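You operate a simulated robot arm through the tools that you are given. There is no shell and no other tool.

You run a simulated robot arm. Do the job below in one go: nothing can be reset, and whatever is moved stays where it is left.

Task
Clamp the orange length in the vice and wipe its greasy patch clean.
Fine: damp the felt block on the sponge, put it back after, and free the vice again. What is to be rubbed or washed off counts as gone when no trace of it is left.

The check looks at the end state, three seconds after you hand in, the way a careful person would. Anything else that was tipped, shoved, dropped, spilled or broken makes it a failure.

Robot
A 6-joint arm with a two-finger parallel gripper, fixed in place. Base frame: the origin is on the floor under the middle of its stand, x ahead of it, y to its left, z up; the work surface is at about z = 0.862. Lengths are in m, angles in rad, forces in N, time in s.
With the tool pointing down near the work surface it reaches from about 0.24 to 0.64 m from the base axis. Its first joint turns from -1.152 to 1.152 rad. Payload 2.7 kg.
Tool frame: the origin (TCP) lies between the finger pads and is the grasp point; the fingertips stand 0.023 m ahead of it; z points along the fingers, y is the line along which they close. The gripper opens to 0.094 m. The fingers are 0.038 m wide and 0.01 m thick; the gripper's body (0.054 by 0.096 m) begins 0.039 m behind the TCP.
Orientation is told as [roll, pitch, yaw] about the base's x, y, z axes, in that order, counted from this pose: with the fingers straight down and closing along the base's y, the tool's x points along the base's -x, its y along +y and its z along -z.

Tools
- The arm moves only by the tool send_rows. Its argument "steps" is a list of rows, each a list of 6 numbers: the shift along the tool's x, y, z in units of 300 mm (1.0 is 300 mm), then the turn, a rotation vector about the tool's x, y, z in units of 60 degrees (1.0 is 60 degrees). In form: [[dx, dy, dz, rx, ry, rz], ...]. A call has 1 to 20 rows; each row is the pose to reach, as a shift and turn from the pose commanded when the call began, along the tool's axes at that moment. "jaw" is the gripper command, from -1 (shut) to 1 (fully open), values between in proportion, set as the call begins (left out, the last holds). A call with a number of a shift or a turn outside -1 to 1 is refused whole. Each row takes 0.2 s and may step no farther than 0.05 m and 0.15 rad from the row before; otherwise, or with a gripper value out of range, the whole call is refused. A pose out of reach is approached as far as the arm can. The call stops where the force on the tool passes 90 N (or 10 N more than at its start, if that is more) or the arm is blocked; 0.2 s more then pass. The fingers move at their own pace (about 0.045 m/s each) and stop on an object; they squeeze with about 21 N. The grip force told is the motor's: it shows also when the fingers shut on nothing. Time passes only in rows, and 0.2 s behind the last, so rows that repeat a pose let the fingers close. It gives the time, the measured TCP pose, the force on the tool (base axes), the opening and the grip force at its end, in the units of the frame above (readings bear some noise), with the torque about the TCP (base axes, N m) and any sound that the robot's microphone picked up, and new pictures: "show" is both (left out), scene, wrist or none.
- Cameras (640 x 400 px; columns grow to the right, rows downward): "scene" is fixed at [0.0788, -0.4287, 1.4309]; the picture's right is [0.77, -0.64, 0.00], its down [-0.27, -0.33, -0.91] and it looks along [0.58, 0.70, -0.42] (base axes); focal length 345 px, centre (320, 200). "wrist" rides on the gripper at [0.087, 0.016, -0.074] in the tool frame; the picture's right is [-0.18, 0.98, 0.00], its down [-0.58, -0.11, -0.81] and it looks along [-0.79, -0.15, 0.59] (tool axes); focal length 243 px, centre (320, 200). There is no depth. A picture from a camera that has moved, and an enlarged one, comes with that camera's place and axes in the base frame and with its lens. The place of the scene camera against the robot may be out by one fixed shift of up to 0.012 m in any direction.
- close_up(camera, box): a new picture of the part [left, top, right, bottom] of that camera's present view, enlarged. It takes no simulated time.
- hand_in(): hands the job in; it is judged then, once.

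Places have to be worked out from the pictures, the camera data and where the tool is seen. Open the gripper and draw the arm clear of the work before you hand the job in, unless the task says otherwise.

The tools are called after ">>>" as a command line: name --pt "numbers of a row" for each row, then --argument value for the rest, lists and objects as JSON in quotes. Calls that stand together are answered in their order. send_rows: Moves the arm, as the interface text tells. Its arguments: {"type":"object","properties":{"steps":{"type":"array","items":{"type":"array","items":{"type":"number"}}},"jaw":{"type":"number"},"show":{"type":"string","enum":["both","scene","wrist","none"]}},"required":["steps"]} The other tools are called the same way: close_up (camera, box) takes an enlarged picture of a part of a camera's view; hand_in () hands the job in.

At the start:

```text
time: 0.0
eef_pos: [0.3211, 0.1588, 1.2672]
tool_rot: [0.0, -0.001, -0.001]
wrist_force: [1.2, -0.6, 0.1]
torque: [-0.04, 0.0, -0.01]
finger_gap: 0.094
grasp_force: 0.2
```

scene: 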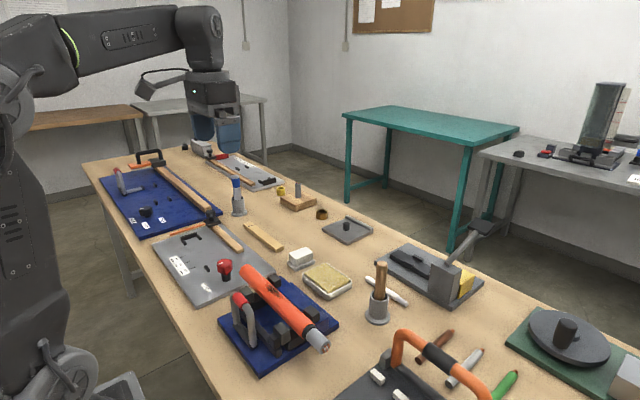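
wrist: 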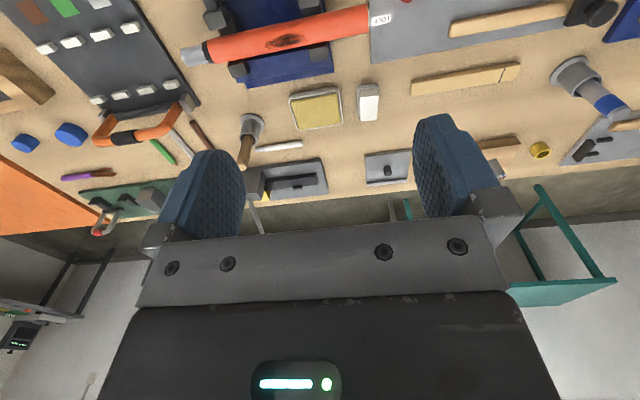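

The first pictures show a crowded bench: an orange tube lying in a vice on a blue plate, with a sponge dish and a white felt block near it. I'll take close-ups before moving.

>>> close_up --camera "scene" --box '[200, 230, 360, 380]'

>>> close_up --camera "wrist" --box '[170, 0, 420, 156]'

>>> close_up --camera "scene" --box '[240, 220, 400, 320]'

```text
2.67 times, centred on (280, 305) of scene
camera zoom: at [0.0788, -0.4287, 1.4309], right [0.77, -0.64, 0.0], down [-0.27, -0.33, -0.91], along [0.58, 0.7, -0.42], focal length 919 px, centre (427, -80)
```

zoom: 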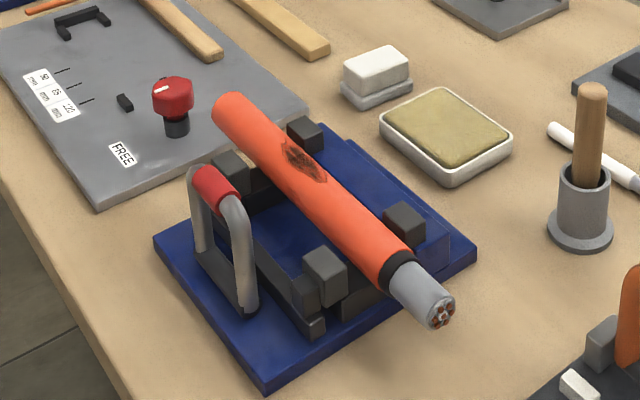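

```text
2.56 times, centred on (295, 78) of wrist
camera zoom: at [0.2354, 0.1754, 1.3421], right [0.19, 0.98, 0.0], down [0.58, -0.11, 0.81], along [0.79, -0.15, -0.59], focal length 621 px, centre (384, 512)
```

zoom: 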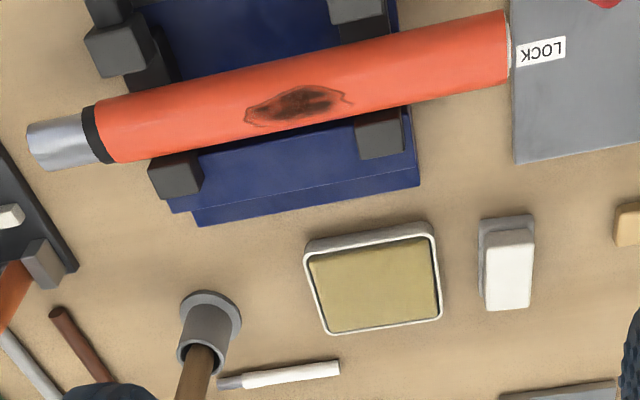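

```text
4.00 times, centred on (320, 270) of scene
camera zoom: at [0.0788, -0.4287, 1.4309], right [0.77, -0.64, 0.0], down [-0.27, -0.33, -0.91], along [0.58, 0.7, -0.42], focal length 1379 px, centre (320, -80)
```

zoom: 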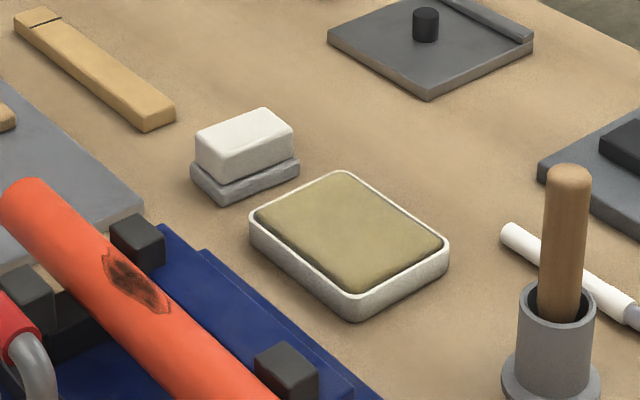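

The vice has a lever with a red grip, and the grey plate next to it has a red knob with LOCK/FREE labels. I need more detail on both to see which mechanism works the vice.

>>> close_up --camera "scene" --box '[215, 270, 345, 370]'

>>> close_up --camera "scene" --box '[150, 220, 250, 300]'

>>> close_up --camera "wrist" --box '[340, 0, 500, 100]'

>>> close_up --camera "scene" --box '[90, 130, 290, 260]'

```text
4.00 times, centred on (280, 320) of scene
camera zoom: at [0.0788, -0.4287, 1.4309], right [0.77, -0.64, 0.0], down [-0.27, -0.33, -0.91], along [0.58, 0.7, -0.42], focal length 1379 px, centre (480, -280)
```

zoom: 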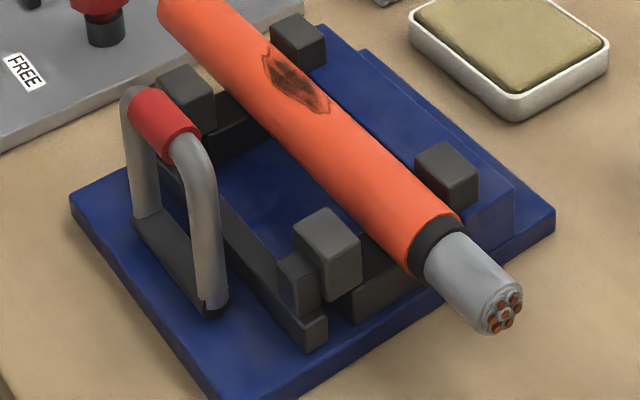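

```text
5.00 times, centred on (200, 260) of scene
camera zoom: at [0.0788, -0.4287, 1.4309], right [0.77, -0.64, 0.0], down [-0.27, -0.33, -0.91], along [0.58, 0.7, -0.42], focal length 1723 px, centre (920, -100)
```

zoom: 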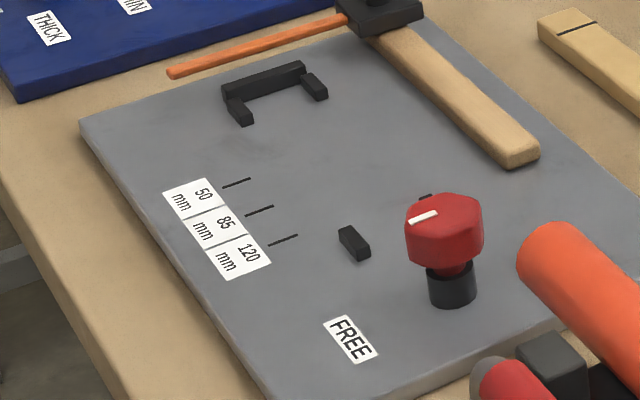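

```text
4.00 times, centred on (420, 50) of wrist
camera zoom: at [0.2354, 0.1754, 1.3421], right [0.19, 0.98, 0.0], down [0.58, -0.11, 0.81], along [0.79, -0.15, -0.59], focal length 970 px, centre (-80, 800)
```

zoom: 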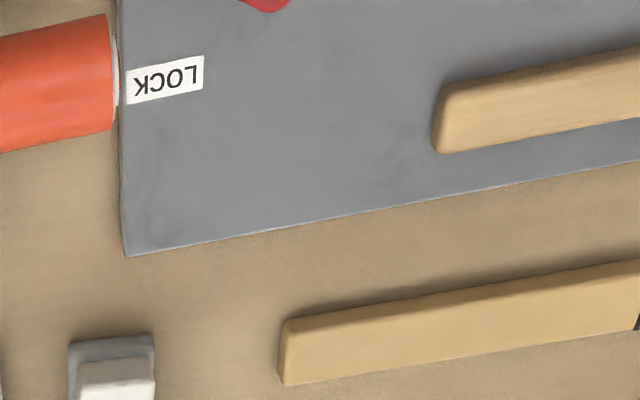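

```text
3.08 times, centred on (190, 195) of scene
camera zoom: at [0.0788, -0.4287, 1.4309], right [0.77, -0.64, 0.0], down [-0.27, -0.33, -0.91], along [0.58, 0.7, -0.42], focal length 1061 px, centre (720, 215)
```

zoom: 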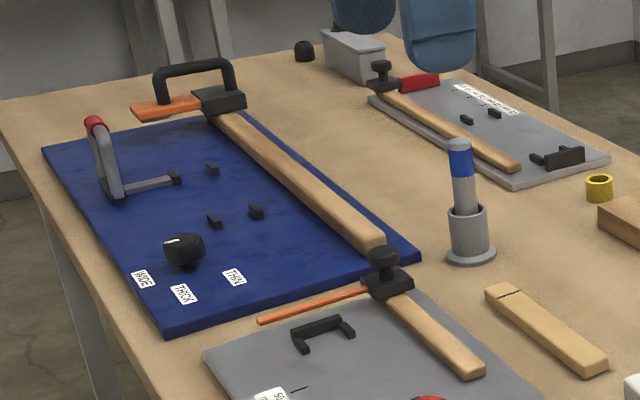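

The vice lies roughly at x 0.28–0.47, y −0.02–0.16. Its U-handle stands on the robot side at x≈0.30, and the tube runs along y at x≈0.37. I'll bring the wrist camera over the vice, tilted further down, to see how the handle works.

>>> send_rows --pt "0.017 -0.075 0.1 0 0.07 0" --pt "0.034 -0.15 0.2 0 0.14 0" --pt "0.05 -0.225 0.3 0 0.21 0" --pt "0.067 -0.3 0.39 0 0.2865 0" --jaw 1

```text
time: 1.0
eef_pos: [0.3007, 0.0688, 1.1482]
tool_rot: [0.0, 0.298, -0.001]
wrist_force: [-0.2, 0.6, 0.6]
torque: [0.0, -0.03, 0.0]
finger_gap: 0.0942
grasp_force: 0.1
camera wrist: at [0.2405, 0.0849, 1.2461], right [0.18, 0.98, -0.05], down [0.79, -0.11, 0.6], along [0.58, -0.15, -0.8], focal length 243 px, centre (320, 200)
```

scene: 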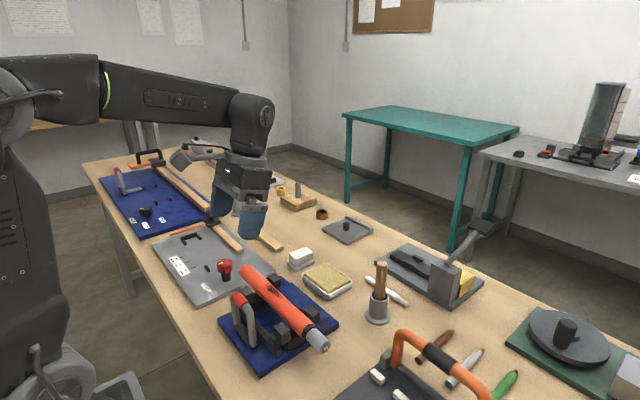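
wrist: 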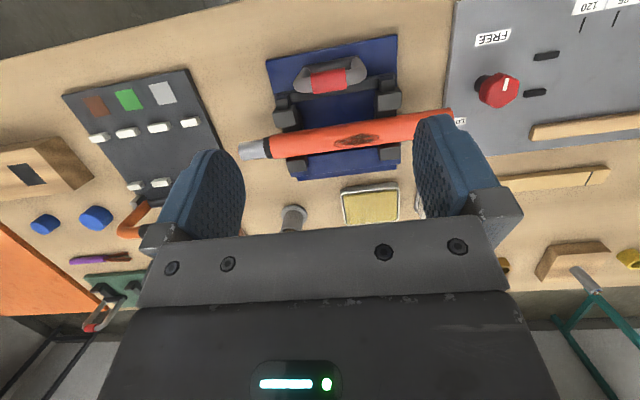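

From this view I can see the vice from above: a handle with a red grip and two pairs of jaw posts around the tube. I'll enlarge this part.

>>> close_up --camera "wrist" --box '[230, 20, 470, 190]'

>>> close_up --camera "wrist" --box '[260, 30, 420, 120]'

>>> close_up --camera "wrist" --box '[320, 170, 440, 240]'

```text
2.35 times, centred on (350, 105) of wrist
camera zoom: at [0.2405, 0.0849, 1.2461], right [0.18, 0.98, -0.05], down [0.79, -0.11, 0.6], along [0.58, -0.15, -0.8], focal length 571 px, centre (249, 424)
```

zoom: 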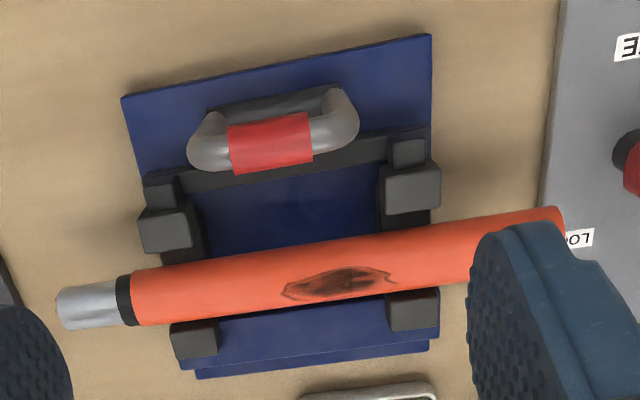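

```text
4.00 times, centred on (340, 75) of wrist
camera zoom: at [0.2405, 0.0849, 1.2461], right [0.18, 0.98, -0.05], down [0.79, -0.11, 0.6], along [0.58, -0.15, -0.8], focal length 970 px, centre (240, 700)
```

zoom: 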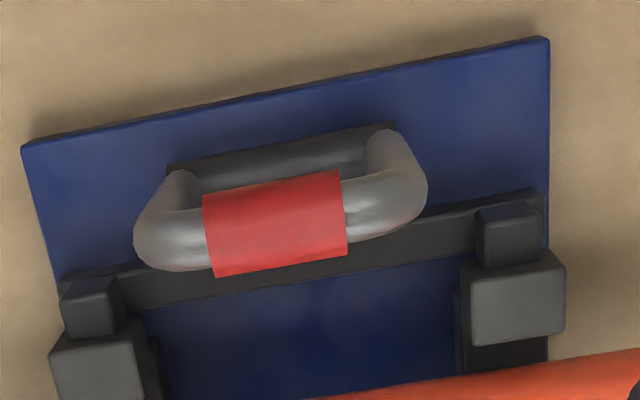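

```text
5.33 times, centred on (380, 205) of wrist
camera zoom: at [0.2405, 0.0849, 1.2461], right [0.18, 0.98, -0.05], down [0.79, -0.11, 0.6], along [0.58, -0.15, -0.8], focal length 1294 px, centre (0, 173)
```

zoom: 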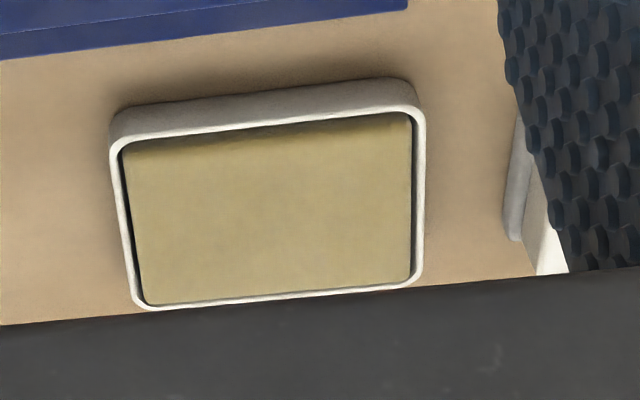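

The handle is upright, with its grip centred near (0.292, 0.070, 0.971) and its feet on a bar at x≈0.29. A crossbar with the moving jaw posts sits in front of it. I'll look from the −y side to find out whether it slides or hinges, starting by leveling the tool and moving towards −y.

>>> send_rows --pt "-0.013 -0.127 -0.004 0 -0.057 0" --pt "-0.026 -0.253 -0.008 0 -0.114 0" --pt "-0.038 -0.38 -0.012 0 -0.171 0" --pt "-0.051 -0.507 -0.016 0 -0.228 0" --pt "-0.0637 -0.633 -0.0196 0 -0.2846 0" --show "scene"

```text
time: 2.2
eef_pos: [0.3227, -0.1205, 1.1506]
tool_rot: [-0.002, -0.001, -0.003]
wrist_force: [0.2, 0.0, 0.2]
torque: [0.03, -0.01, 0.0]
finger_gap: 0.0943
grasp_force: 0.1
```

scene: 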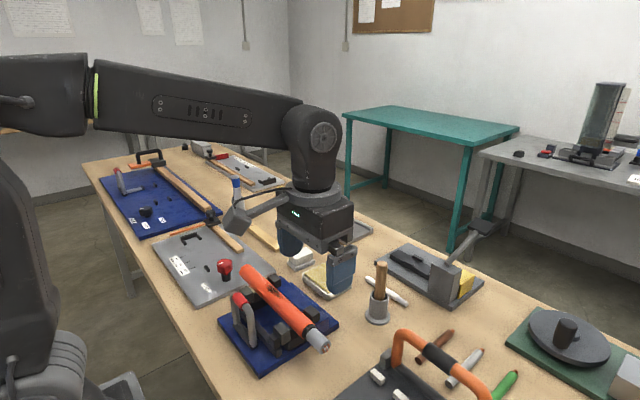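

The tool is level at (0.32, −0.12, 1.15). Now I turn the yaw by +90° so the camera looks along +y at the vice; the first 60° come in this call.

>>> send_rows --pt "0 0 0.04 0 0 -0.125" --pt "0 0 0.08 0 0 -0.25" --pt "0 0 0.12 0 0 -0.375" --pt "0 0 0.16 0 0 -0.5" --pt "0 0 0.2 0 0 -0.625" --pt "0 0 0.24 0 0 -0.75" --pt "0 0 0.28 0 0 -0.875" --pt "0 0 0.32 0 0 -1.0" --show "none"

>>> send_rows --pt "0 0 0.01 0 0 -0.125" --pt "0 0 0.02 0 0 -0.25" --pt "0 0 0.04 0 0 -0.375" --pt "0 0 0.06 0 0 -0.5" --show "both"

```text
time: 4.0
eef_pos: [0.3209, -0.1203, 1.0555]
tool_rot: [-0.003, 0.001, 1.049]
wrist_force: [0.3, 0.1, -0.6]
torque: [-0.01, 0.0, 0.02]
finger_gap: 0.094
grasp_force: 0.0
```

```text
time: 5.0
eef_pos: [0.3207, -0.1208, 1.0364]
tool_rot: [0.0, 0.0, 1.57]
wrist_force: [0.0, 0.1, 0.5]
torque: [0.01, -0.02, 0.01]
finger_gap: 0.094
grasp_force: 0.0
camera wrist: at [0.3051, -0.2073, 1.112], right [-0.98, 0.18, 0.0], down [0.11, 0.58, 0.81], along [0.15, 0.79, -0.59], focal length 243 px, centre (320, 200)
```

scene: 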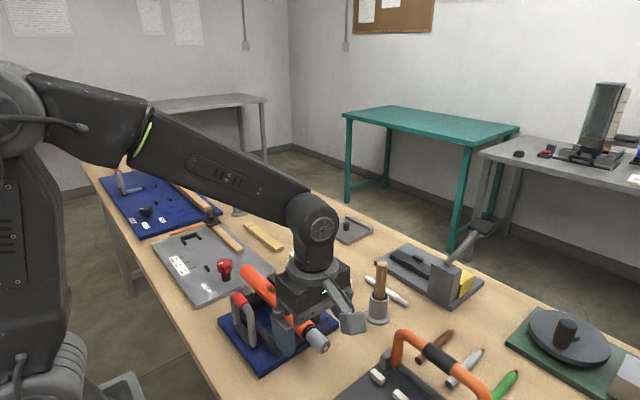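
wrist: 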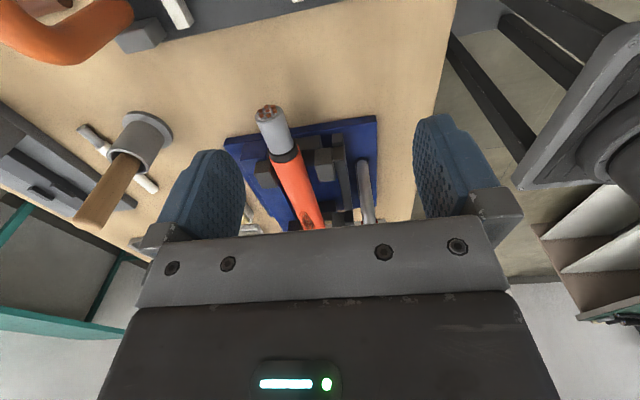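

The view from the −y side is partly hidden by the gripper; I'll enlarge what can be seen of the vice.

>>> close_up --camera "wrist" --box '[215, 90, 425, 230]'

```text
2.86 times, centred on (320, 160) of wrist
camera zoom: at [0.3051, -0.2073, 1.112], right [-0.98, 0.18, 0.0], down [0.11, 0.58, 0.81], along [0.15, 0.79, -0.59], focal length 693 px, centre (320, 314)
```

zoom: 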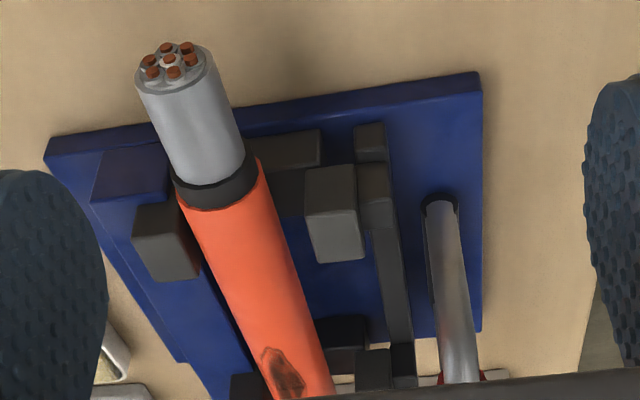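

The lever's foot looks like a rounded barrel on the plate, separate from the crossbar. I'll move over the handle at z≈1.10 with this yaw, closing along x, and look again before gripping.

>>> send_rows --pt "0 0 -0.15 0 0 0" --pt "-0.1 0.02 -0.2 0 0 0" --pt "-0.25 0.04 -0.2 0 0 0" --pt "-0.4 0.06 -0.2 0 0 0" --pt "-0.52 0.08 -0.2 0 0 0" --pt "-0.633 0.1 -0.2 0 0 0" --jaw 0.1

```text
time: 6.4
eef_pos: [0.2914, 0.069, 1.0975]
tool_rot: [0.0, -0.001, 1.568]
wrist_force: [-0.8, 0.2, -0.7]
torque: [0.01, 0.02, -0.03]
finger_gap: 0.0518
grasp_force: 0.0
camera wrist: at [0.2756, -0.0177, 1.1725], right [-0.98, 0.19, 0.0], down [0.11, 0.58, 0.81], along [0.15, 0.79, -0.59], focal length 243 px, centre (320, 200)
```

scene: 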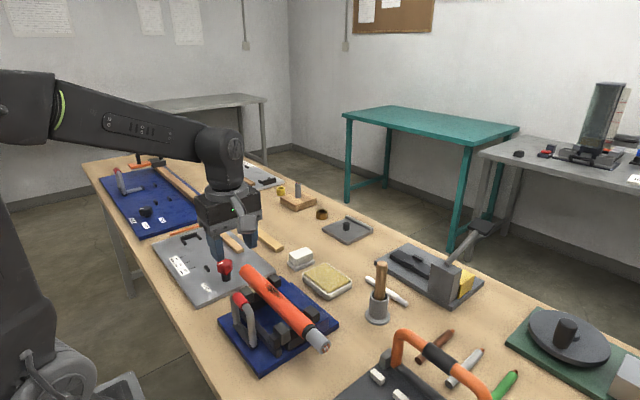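
wrist: 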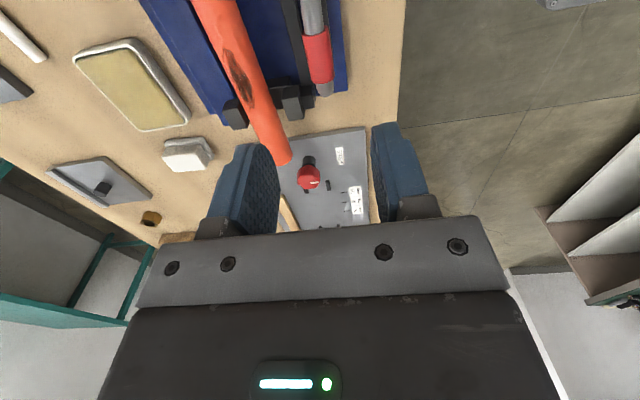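

The camera is now nearly above the handle. I'll enlarge the handle and the upper part of the view.

>>> close_up --camera "wrist" --box '[180, 0, 400, 130]'

>>> close_up --camera "scene" --box '[220, 280, 290, 345]'

```text
2.91 times, centred on (290, 65) of wrist
camera zoom: at [0.2756, -0.0177, 1.1725], right [-0.98, 0.19, 0.0], down [0.11, 0.58, 0.81], along [0.15, 0.79, -0.59], focal length 706 px, centre (407, 593)
```

zoom: 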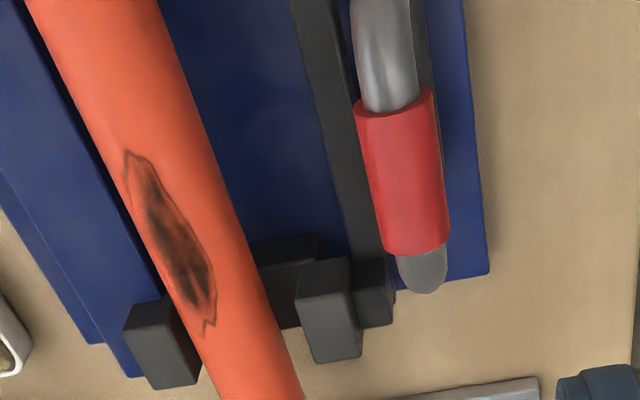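

```text
6.15 times, centred on (255, 312) of scene
camera zoom: at [0.0788, -0.4287, 1.4309], right [0.77, -0.64, 0.0], down [-0.27, -0.33, -0.91], along [0.58, 0.7, -0.42], focal length 2121 px, centre (720, -492)
```

zoom: 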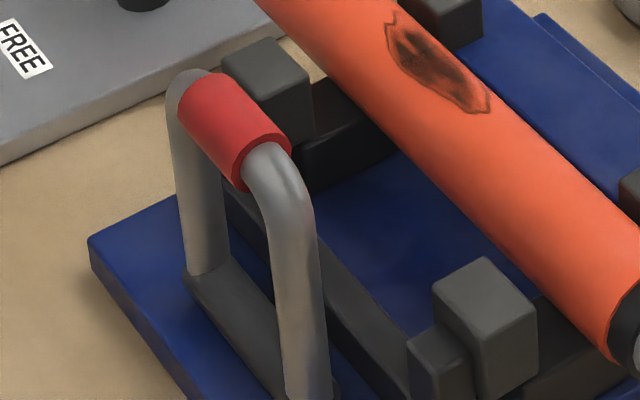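

The red grip is centred at about (0.292, 0.067, 0.971) and runs along y. I'll descend with the fingers straddling it, stopping at z≈0.968.

>>> send_rows --pt "0.002 -0.002 0.12 0 0 0" --pt "0.004 -0.002 0.24 0 0 0" --pt "0.006 -0.002 0.35 0 0 0" --pt "0.006 -0.002 0.43 0 0 0" --pt "0.006 -0.002 0.43 0 0 0"

```text
time: 7.6
eef_pos: [0.2914, 0.0665, 0.9664]
tool_rot: [0.0, -0.001, 1.569]
wrist_force: [0.4, 0.0, 0.3]
torque: [-0.02, -0.01, -0.01]
finger_gap: 0.0518
grasp_force: 0.0
camera wrist: at [0.2759, -0.0211, 1.0424], right [-0.98, 0.19, 0.0], down [0.11, 0.58, 0.81], along [0.15, 0.79, -0.59], focal length 243 px, centre (320, 200)
```

scene: 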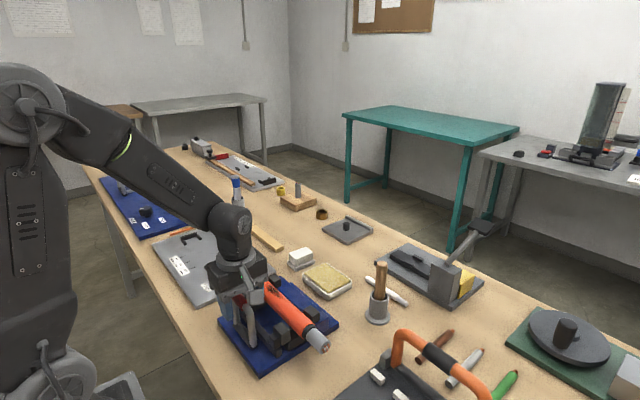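
wrist: 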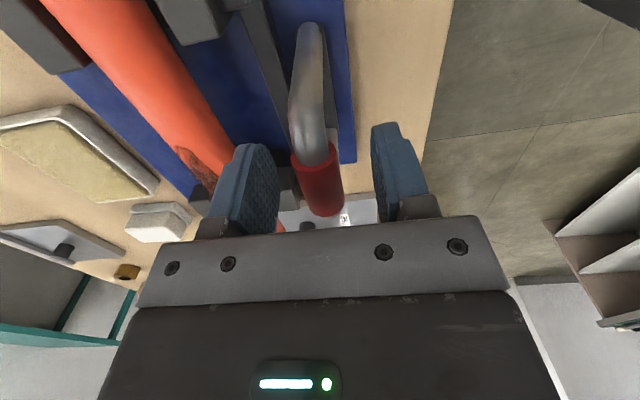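

The grip lies between the pads. I'll close on it, then check the force and opening.

>>> send_rows --pt "0 0 0 0 0 0" --pt "0 0 0 0 0 0" --pt "0 0 0 0 0 0" --jaw -1 --show "wrist"

```text
time: 8.4
eef_pos: [0.2919, 0.0649, 0.9675]
tool_rot: [0.0, -0.001, 1.569]
wrist_force: [1.0, 0.8, -1.7]
torque: [0.1, -0.02, 0.11]
finger_gap: 0.0207
grasp_force: 45.0
camera wrist: at [0.276, -0.0211, 1.0428], right [-0.98, 0.19, 0.0], down [0.11, 0.58, 0.81], along [0.15, 0.79, -0.59], focal length 243 px, centre (320, 200)
```

wrist: 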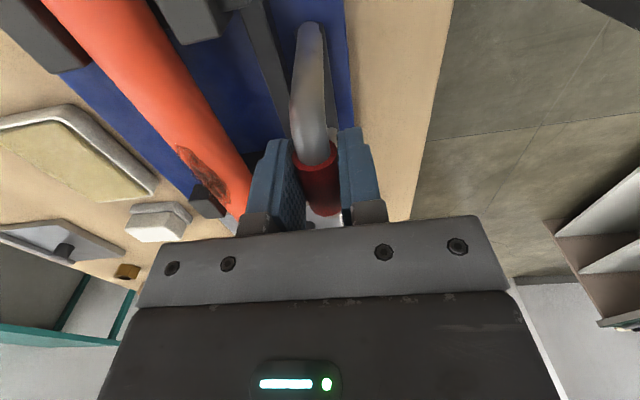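

The grip is held (gap 0.0207, matching its diameter). I test by pushing +x by 4 mm, reading the force to find which way the handle gives.

>>> send_rows --pt "0 -0.007 0 0 0 0" --pt "0 -0.0133 0 0 0 0" --show "none"

```text
time: 9.0
eef_pos: [0.2925, 0.0665, 0.9679]
tool_rot: [0.005, 0.003, 1.569]
wrist_force: [-29.6, -11.5, 30.0]
torque: [0.64, 0.41, 0.3]
finger_gap: 0.0209
grasp_force: 44.9
```

Pushing +x gave about −30 N of resistance with hardly any travel. I'll return and test −x by 4 mm.

>>> send_rows --pt "0 0.0133 0 0 0 0" --pt "0 0.02 0 0 0 0" --pt "0 0.0267 0 0 0 0" --show "none"

```text
time: 9.8
eef_pos: [0.2871, 0.068, 0.9673]
tool_rot: [0.0, 0.002, 1.57]
wrist_force: [5.0, -32.1, -1.7]
torque: [-0.12, -0.34, 0.05]
finger_gap: 0.0209
grasp_force: 45.2
```

In −x the handle moves freely (5 N), though a −y force shows. I'll go another 6 mm in −x and watch.

>>> send_rows --pt "0 0.01 0 0 0 0" --pt "0 0.02 0 0 0 0" --show "both"

```text
time: 10.4
eef_pos: [0.2827, 0.067, 0.967]
tool_rot: [0.002, 0.001, 1.57]
wrist_force: [5.5, -24.7, -2.9]
torque: [-0.25, -0.41, -0.05]
finger_gap: 0.0209
grasp_force: 44.8
camera wrist: at [0.2666, -0.02, 1.0423], right [-0.98, 0.18, 0.0], down [0.11, 0.58, 0.81], along [0.15, 0.79, -0.59], focal length 243 px, centre (320, 200)
```

scene: 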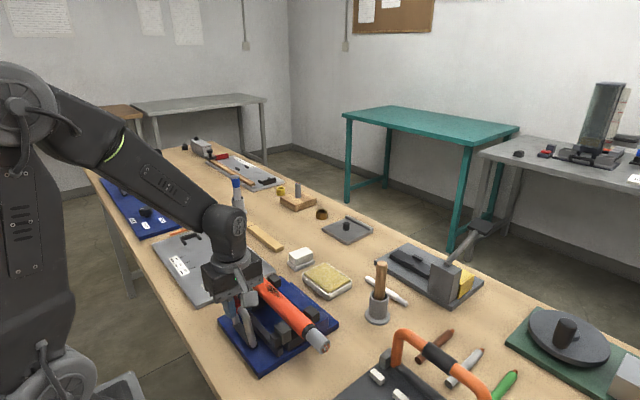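
wrist: 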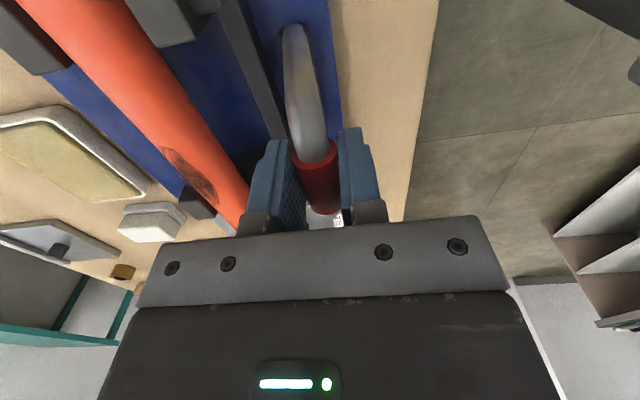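

The lever hinges toward the robot (−x), tilting about its feet. Before going on I'll check the fingers' y-alignment between the legs, since a −y side force of ~25 N shows.

>>> close_up --camera "wrist" --box '[220, 0, 420, 240]'

>>> close_up --camera "scene" --box '[190, 260, 290, 350]'

```text
1.67 times, centred on (320, 120) of wrist
camera zoom: at [0.2666, -0.02, 1.0423], right [-0.98, 0.18, 0.0], down [0.11, 0.58, 0.81], along [0.15, 0.79, -0.59], focal length 404 px, centre (320, 333)
```

zoom: 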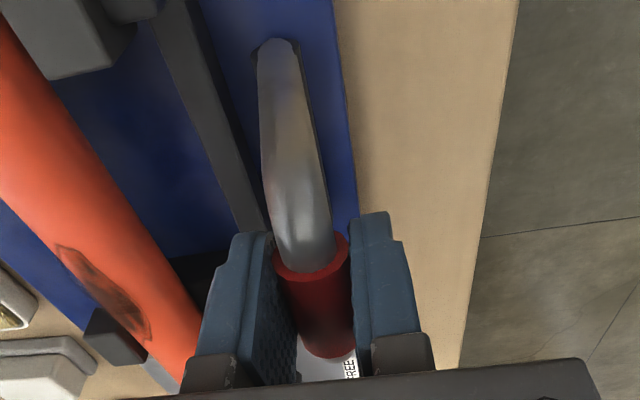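

```text
4.44 times, centred on (240, 305) of scene
camera zoom: at [0.079, -0.4294, 1.4306], right [0.77, -0.64, 0.0], down [-0.27, -0.32, -0.91], along [0.58, 0.7, -0.42], focal length 1532 px, centre (676, -267)
```

zoom: 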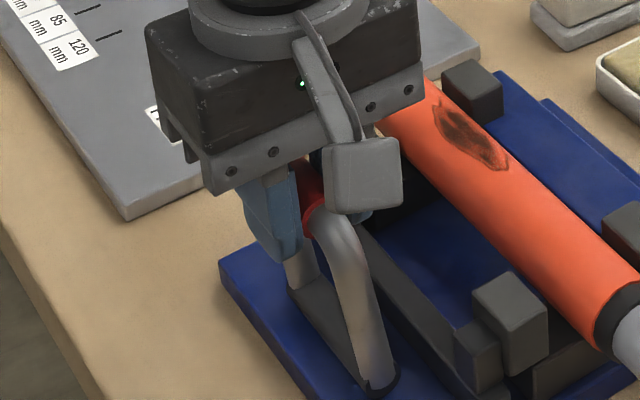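

The hinge works toward the robot. I'll ease 2 mm toward −y to relieve the side load and follow the arc to about θ≈0.25 rad (pivot near x=0.2915, z≈0.88).

>>> send_rows --pt "0.007 0 0 0 0 0" --pt "0.007 0.02 0.003 0 0 0" --pt "0.007 0.04 0.0073 0 0 0" --show "none"

```text
time: 11.2
eef_pos: [0.2698, 0.0662, 0.9654]
tool_rot: [-0.007, -0.003, 1.57]
wrist_force: [3.3, 0.7, 9.9]
torque: [0.3, -0.46, 0.07]
finger_gap: 0.0208
grasp_force: 44.7
```

Forces are small now. I'll continue along the arc to about θ≈0.45.

>>> send_rows --pt "0 0.02 0.003 0 0 0" --pt "0 0.04 0.008 0 0 0" --pt "0 0.055 0.0125 0 0 0" --show "both"

```text
time: 12.0
eef_pos: [0.2527, 0.0664, 0.9599]
tool_rot: [-0.002, 0.0, 1.569]
wrist_force: [4.3, 13.4, 0.4]
torque: [0.36, -0.43, 0.31]
finger_gap: 0.0208
grasp_force: 45.0
camera wrist: at [0.2375, -0.0204, 1.0353], right [-0.98, 0.19, 0.0], down [0.11, 0.58, 0.81], along [0.15, 0.79, -0.59], focal length 243 px, centre (320, 200)
```

scene: 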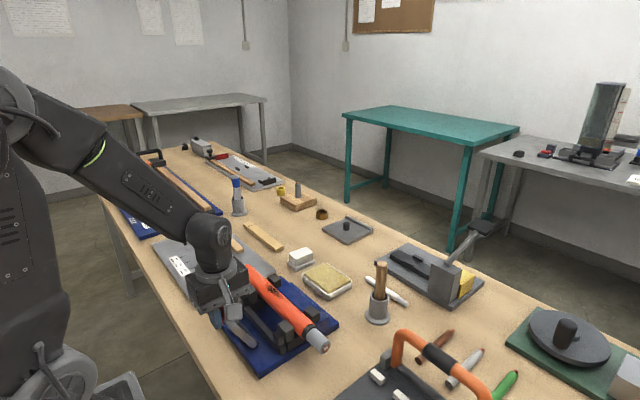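
wrist: 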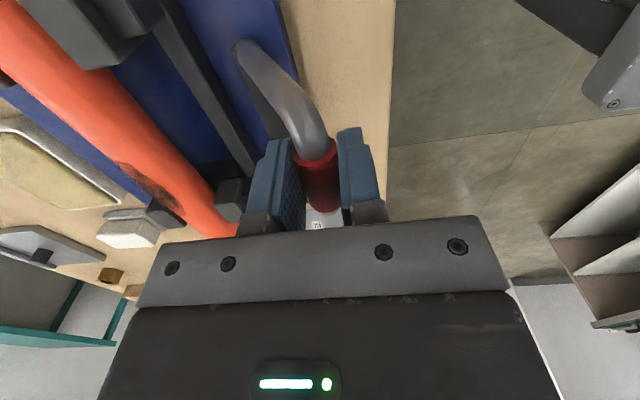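

The lever is tilted about 26°. I'll check in the close-up whether the moving jaw has advanced toward the cable.

>>> close_up --camera "scene" --box '[200, 260, 340, 370]'

>>> close_up --camera "wrist" --box '[0, 0, 340, 240]'

```text
3.64 times, centred on (270, 315) of scene
camera zoom: at [0.0789, -0.4283, 1.431], right [0.77, -0.64, 0.0], down [-0.27, -0.33, -0.91], along [0.58, 0.7, -0.42], focal length 1253 px, centre (502, -218)
```

zoom: 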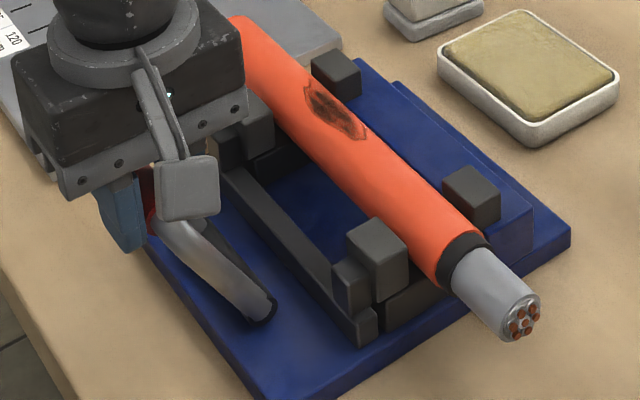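

```text
1.67 times, centred on (170, 120) of wrist
camera zoom: at [0.2375, -0.0204, 1.0353], right [-0.98, 0.19, 0.0], down [0.11, 0.58, 0.81], along [0.15, 0.79, -0.59], focal length 404 px, centre (570, 333)
```

zoom: 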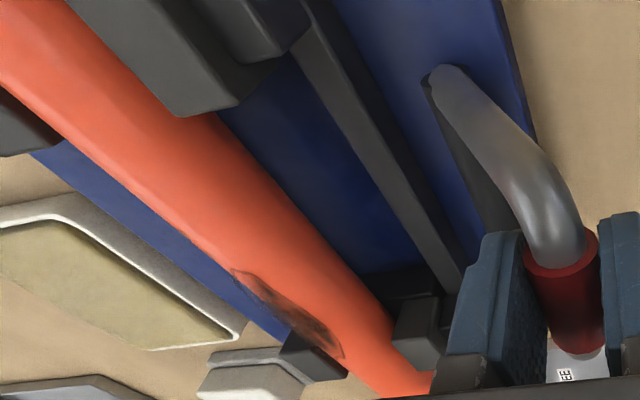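

The crossbar has moved away from the lever and the jaw posts have come up to the cable, so tilting toward the robot closes the vice. I'll continue along the arc (R≈0.1) and watch for rising resistance.

>>> send_rows --pt "0 0.015 0.007 0 0 0" --pt "0 0.03 0.015 0 0 0" --pt "0 0.045 0.0237 0 0 0" --show "none"

```text
time: 12.8
eef_pos: [0.2405, 0.0659, 0.954]
tool_rot: [-0.003, 0.001, 1.569]
wrist_force: [12.3, 15.9, -9.1]
torque: [-0.33, -0.41, 0.24]
finger_gap: 0.0203
grasp_force: 45.0
```

Resistance is rising slightly (12 N). I'll carry on a little further, tilting the fingers slightly toward the robot to stay within reach, and ease +y by 1 mm.

>>> send_rows --pt "-0.003 0.012 0.012 -0.05 0 0" --pt "-0.003 0.025 0.024 -0.1 0 0" --pt "-0.003 0.04 0.038 -0.15 0 0" --show "both"

```text
time: 13.6
eef_pos: [0.2281, 0.066, 0.9431]
tool_rot: [0.156, 0.0, 1.569]
wrist_force: [9.5, 3.7, -2.1]
torque: [-0.35, -0.5, 0.22]
finger_gap: 0.0205
grasp_force: 45.2
camera wrist: at [0.2249, -0.0208, 1.0193], right [-0.97, 0.19, 0.15], down [0.23, 0.58, 0.78], along [0.06, 0.79, -0.61], focal length 243 px, centre (320, 200)
```

scene: 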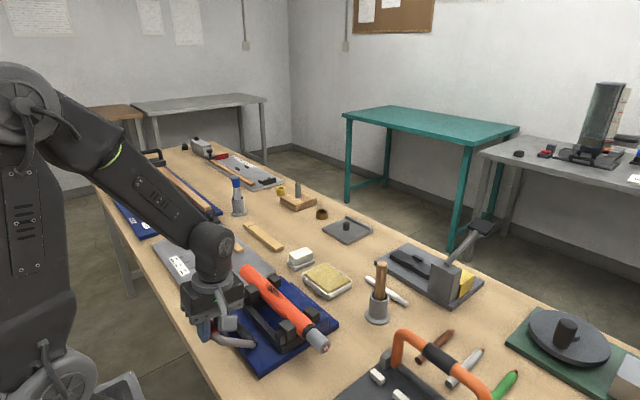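
wrist: 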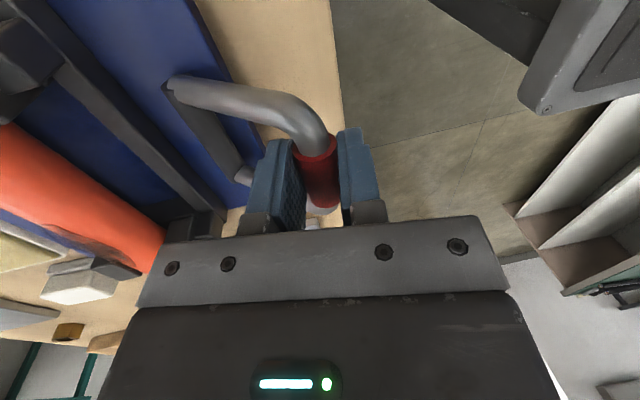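

The lever is at about 43° with a small load. I'll check the jaws close up.

>>> close_up --camera "scene" --box '[200, 260, 340, 370]'

>>> close_up --camera "wrist" --box '[0, 0, 340, 240]'

```text
3.64 times, centred on (270, 315) of scene
camera zoom: at [0.0791, -0.4286, 1.4309], right [0.77, -0.64, 0.0], down [-0.27, -0.33, -0.91], along [0.58, 0.7, -0.42], focal length 1253 px, centre (502, -218)
```

zoom: 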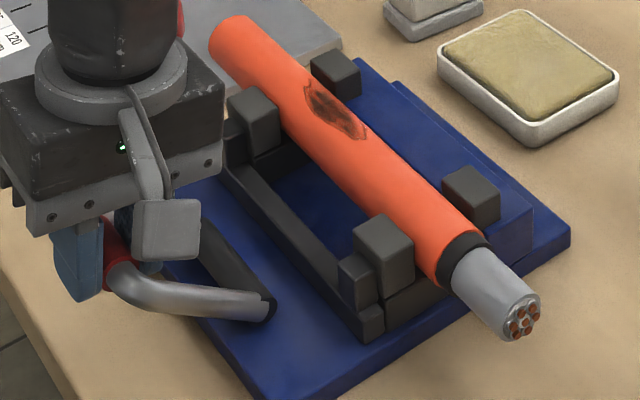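

```text
1.67 times, centred on (170, 120) of wrist
camera zoom: at [0.2249, -0.0208, 1.0193], right [-0.97, 0.19, 0.15], down [0.23, 0.58, 0.78], along [0.06, 0.79, -0.61], focal length 404 px, centre (570, 333)
```

zoom: 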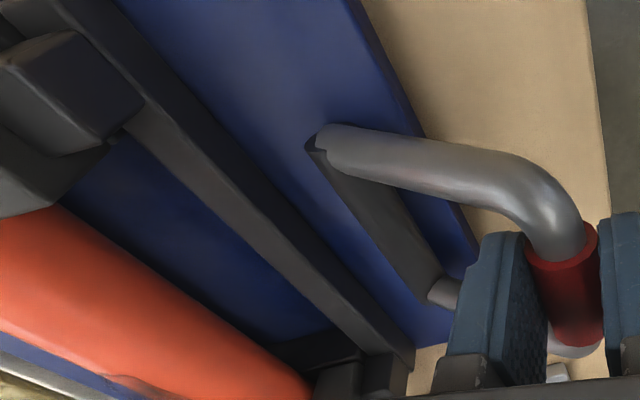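

The jaw still advances smoothly. I'll continue to θ≈0.95 with a little more tool tilt.

>>> send_rows --pt "0 0.009 0.013 -0.03 0 0" --pt "0 0.0177 0.0271 -0.06 0 0" --pt "0 0.025 0.04 -0.09 0 0" --pt "0 0.0327 0.0541 -0.12 0 0" --show "none"

```text
time: 14.6
eef_pos: [0.2194, 0.0661, 0.9276]
tool_rot: [0.276, 0.001, 1.57]
wrist_force: [28.2, -16.3, -9.2]
torque: [-0.1, -0.72, -0.13]
finger_gap: 0.0206
grasp_force: 45.0
```

Part of the load is radial: the arc is slightly tighter, with pivot z≈0.879 and R≈0.088, which puts the lever at ≈56°. I'll follow the corrected arc to θ≈1.15.

>>> send_rows --pt "0 -0.002 0.015 0 0 0" --pt "0 0.0 0.032 0 0 0" --pt "0 0.0027 0.0479 0 0 0" --show "both"

```text
time: 15.4
eef_pos: [0.2148, 0.0681, 0.9154]
tool_rot: [0.274, -0.002, 1.572]
wrist_force: [24.3, -11.2, 37.4]
torque: [-0.19, -0.18, -0.22]
finger_gap: 0.0209
grasp_force: 45.2
camera wrist: at [0.2202, -0.0193, 0.9923], right [-0.95, 0.18, 0.27], down [0.32, 0.58, 0.75], along [-0.02, 0.79, -0.61], focal length 243 px, centre (320, 200)
```

scene: 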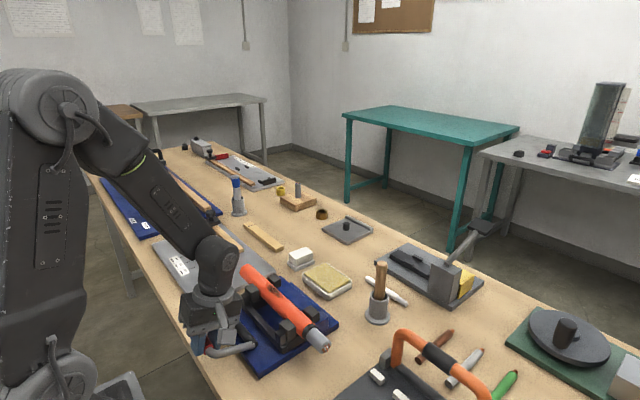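
wrist: 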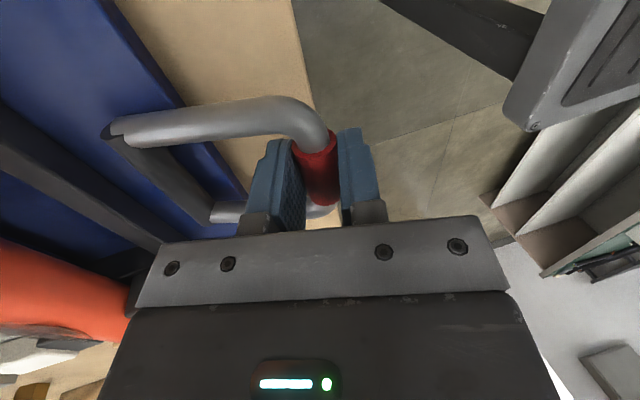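

Resistance has now climbed to about 44 N along the lever's path, which looks like clamping or the end stop. I'll look at the jaws.

>>> close_up --camera "scene" --box '[180, 260, 340, 370]'

>>> close_up --camera "scene" --box '[250, 270, 330, 350]'

```text
3.64 times, centred on (260, 315) of scene
camera zoom: at [0.0792, -0.429, 1.4307], right [0.77, -0.64, 0.0], down [-0.27, -0.32, -0.91], along [0.58, 0.7, -0.42], focal length 1253 px, centre (538, -218)
```

zoom: 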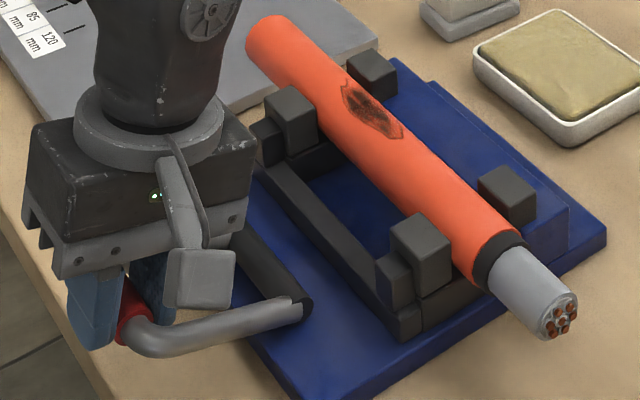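

```text
5.00 times, centred on (290, 310) of scene
camera zoom: at [0.0792, -0.429, 1.4307], right [0.77, -0.64, 0.0], down [-0.27, -0.32, -0.91], along [0.58, 0.7, -0.42], focal length 1723 px, centre (470, -350)
```

zoom: 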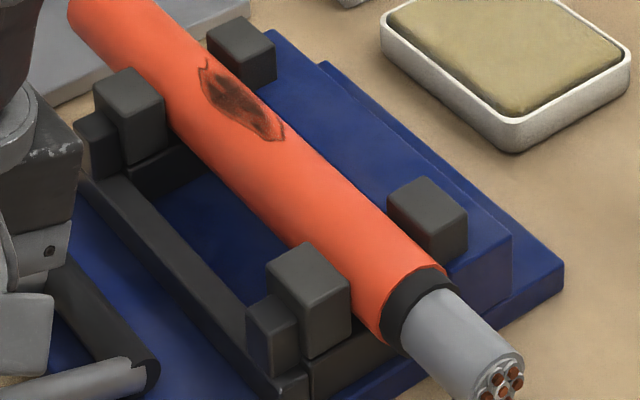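

The moving posts now touch the cable. I'll push 7 mm further along the path to see whether it seats or latches, watching the force.

>>> send_rows --pt "0 0.0015 0.009 0 0 0" --pt "0 0.003 0.018 0 0 0" --pt "0 0.005 0.026 0 0 0" --show "scene"

```text
time: 16.2
eef_pos: [0.2127, 0.0682, 0.9081]
tool_rot: [0.267, -0.006, 1.571]
wrist_force: [31.4, -3.4, 32.1]
torque: [-0.07, -0.21, -0.36]
finger_gap: 0.0207
grasp_force: 44.9
```

scene: 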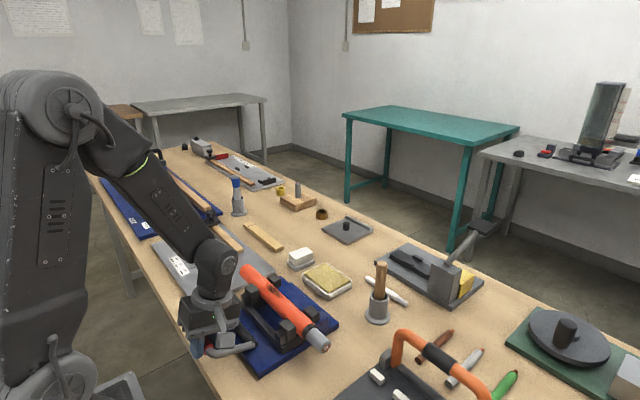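

The lever still moves under about 40 N. I'll continue down with less radial pull.

>>> send_rows --pt "0 -0.004 0.012 0 0 0" --pt "0 -0.008 0.024 0 0 0" --pt "0 -0.0126 0.0342 0 0 0" --show "none"

```text
time: 17.0
eef_pos: [0.21, 0.0674, 0.8981]
tool_rot: [0.279, -0.001, 1.571]
wrist_force: [12.1, 9.6, 41.9]
torque: [-0.05, -0.03, -0.02]
finger_gap: 0.0206
grasp_force: 45.3
```

The lever is at about 77°, and the fingertips are now close to the bench surface, so I'll check clearance and jaw state before pressing further.

>>> send_rows --pt "0 0 0 0 0 0" --show "both"

>>> close_up --camera "scene" --box '[180, 260, 340, 370]'

>>> close_up --camera "wrist" --box '[60, 60, 420, 260]'

```text
time: 17.4
eef_pos: [0.2098, 0.068, 0.8982]
tool_rot: [0.279, -0.002, 1.569]
wrist_force: [6.6, 14.5, 41.1]
torque: [-0.05, 0.01, 0.09]
finger_gap: 0.0206
grasp_force: 45.8
camera wrist: at [0.2154, -0.0191, 0.9746], right [-0.94, 0.18, 0.27], down [0.33, 0.58, 0.75], along [-0.02, 0.79, -0.61], focal length 243 px, centre (320, 200)
```

scene: 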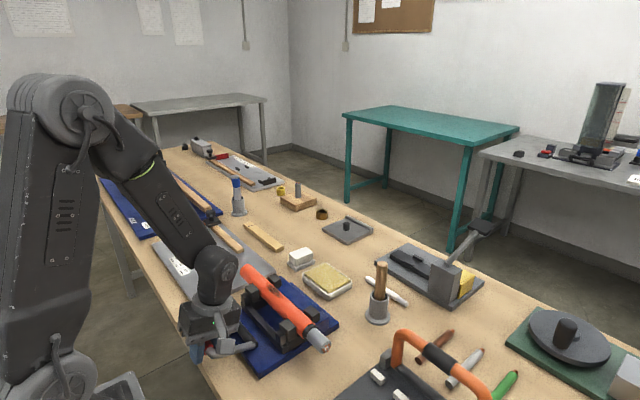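
wrist: 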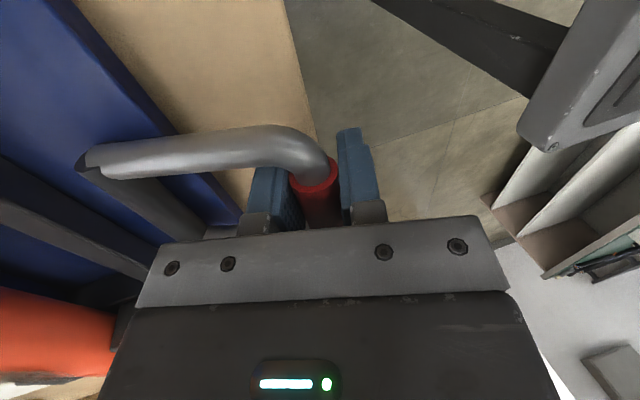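

```text
3.64 times, centred on (260, 315) of scene
camera zoom: at [0.0787, -0.4284, 1.431], right [0.77, -0.64, 0.0], down [-0.27, -0.33, -0.91], along [0.58, 0.7, -0.42], focal length 1253 px, centre (538, -218)
```

zoom: 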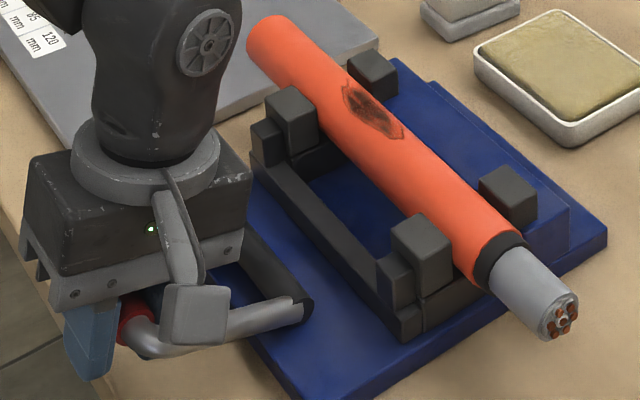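

```text
1.78 times, centred on (240, 160) of wrist
camera zoom: at [0.2154, -0.0191, 0.9746], right [-0.94, 0.18, 0.27], down [0.33, 0.58, 0.75], along [-0.02, 0.79, -0.61], focal length 431 px, centre (462, 271)
```

zoom: 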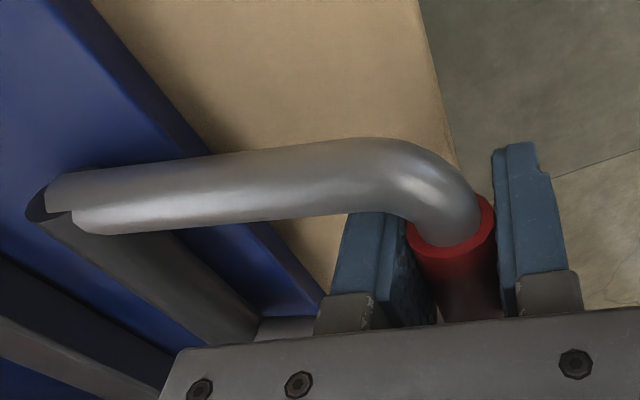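

The jaw posts are against the cable and no longer advance while the load stays at 41 N, so it seems to be clamped. I'll open the fingers slightly (3 cm gap) in place to see whether the lever stays.

>>> send_rows --pt "0 0 0 0 0 0" --pt "0 0 0 0 0 0" --jaw -0.36 --show "both"

```text
time: 18.0
eef_pos: [0.2081, 0.0665, 0.8971]
tool_rot: [0.285, 0.002, 1.57]
wrist_force: [-0.4, -0.3, 0.0]
torque: [-0.03, -0.03, 0.0]
finger_gap: 0.0301
grasp_force: 0.1
camera wrist: at [0.2136, -0.0205, 0.9739], right [-0.94, 0.19, 0.28], down [0.33, 0.58, 0.74], along [-0.02, 0.79, -0.61], focal length 243 px, centre (320, 200)
```

scene: 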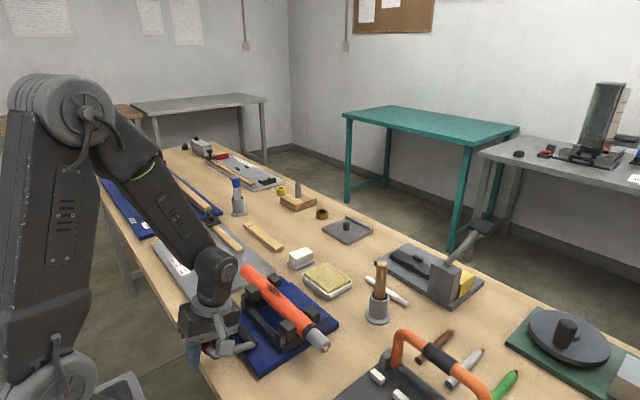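
wrist: 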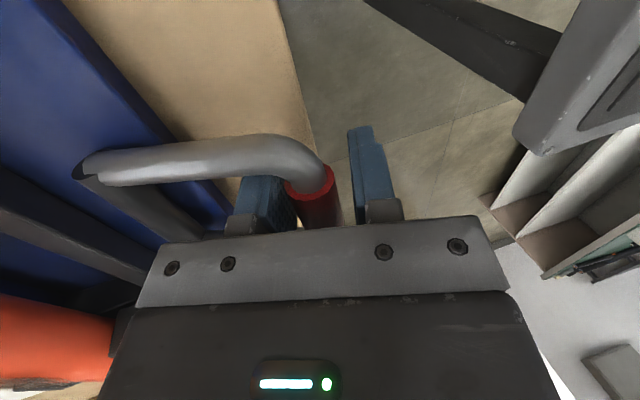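

The lever stays put with zero load on the tool. I'll withdraw along the tool axis by 8 cm and look at the vice from above.

>>> send_rows --pt "0 0 -0.08 0 0 0" --pt "0 0 -0.2 0 0 0" --pt "0 0 -0.34 0 0 0" --pt "0 0 -0.45 0.1 0 0" --pt "0 0 -0.55 0.2 0 0" --show "both"

```text
time: 19.2
eef_pos: [0.254, 0.069, 1.0545]
tool_rot: [0.072, 0.001, 1.569]
wrist_force: [0.1, 0.2, 0.0]
torque: [0.0, -0.02, -0.01]
finger_gap: 0.0302
grasp_force: 0.0
camera wrist: at [0.2437, -0.0177, 1.1308], right [-0.98, 0.19, 0.07], down [0.17, 0.58, 0.8], along [0.11, 0.79, -0.6], focal length 243 px, centre (320, 200)
```

scene: 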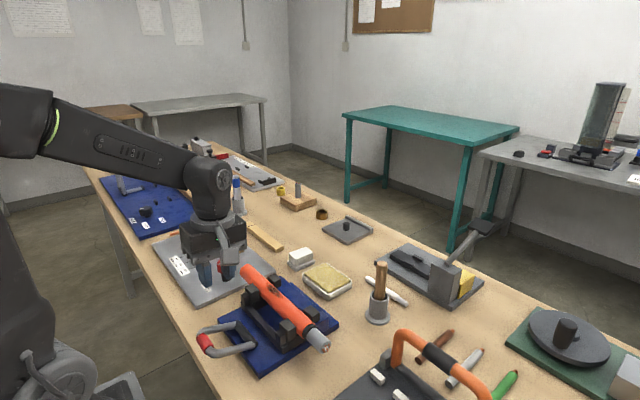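
wrist: 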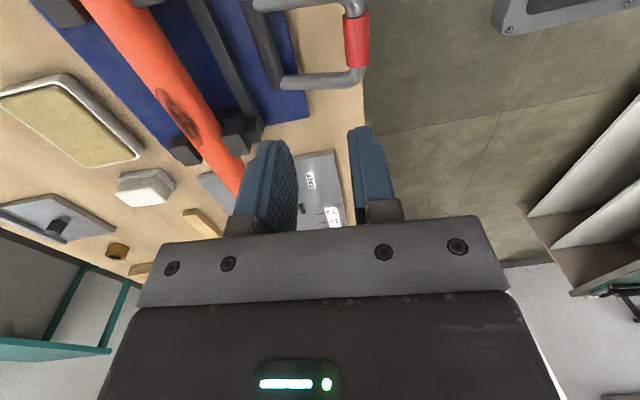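

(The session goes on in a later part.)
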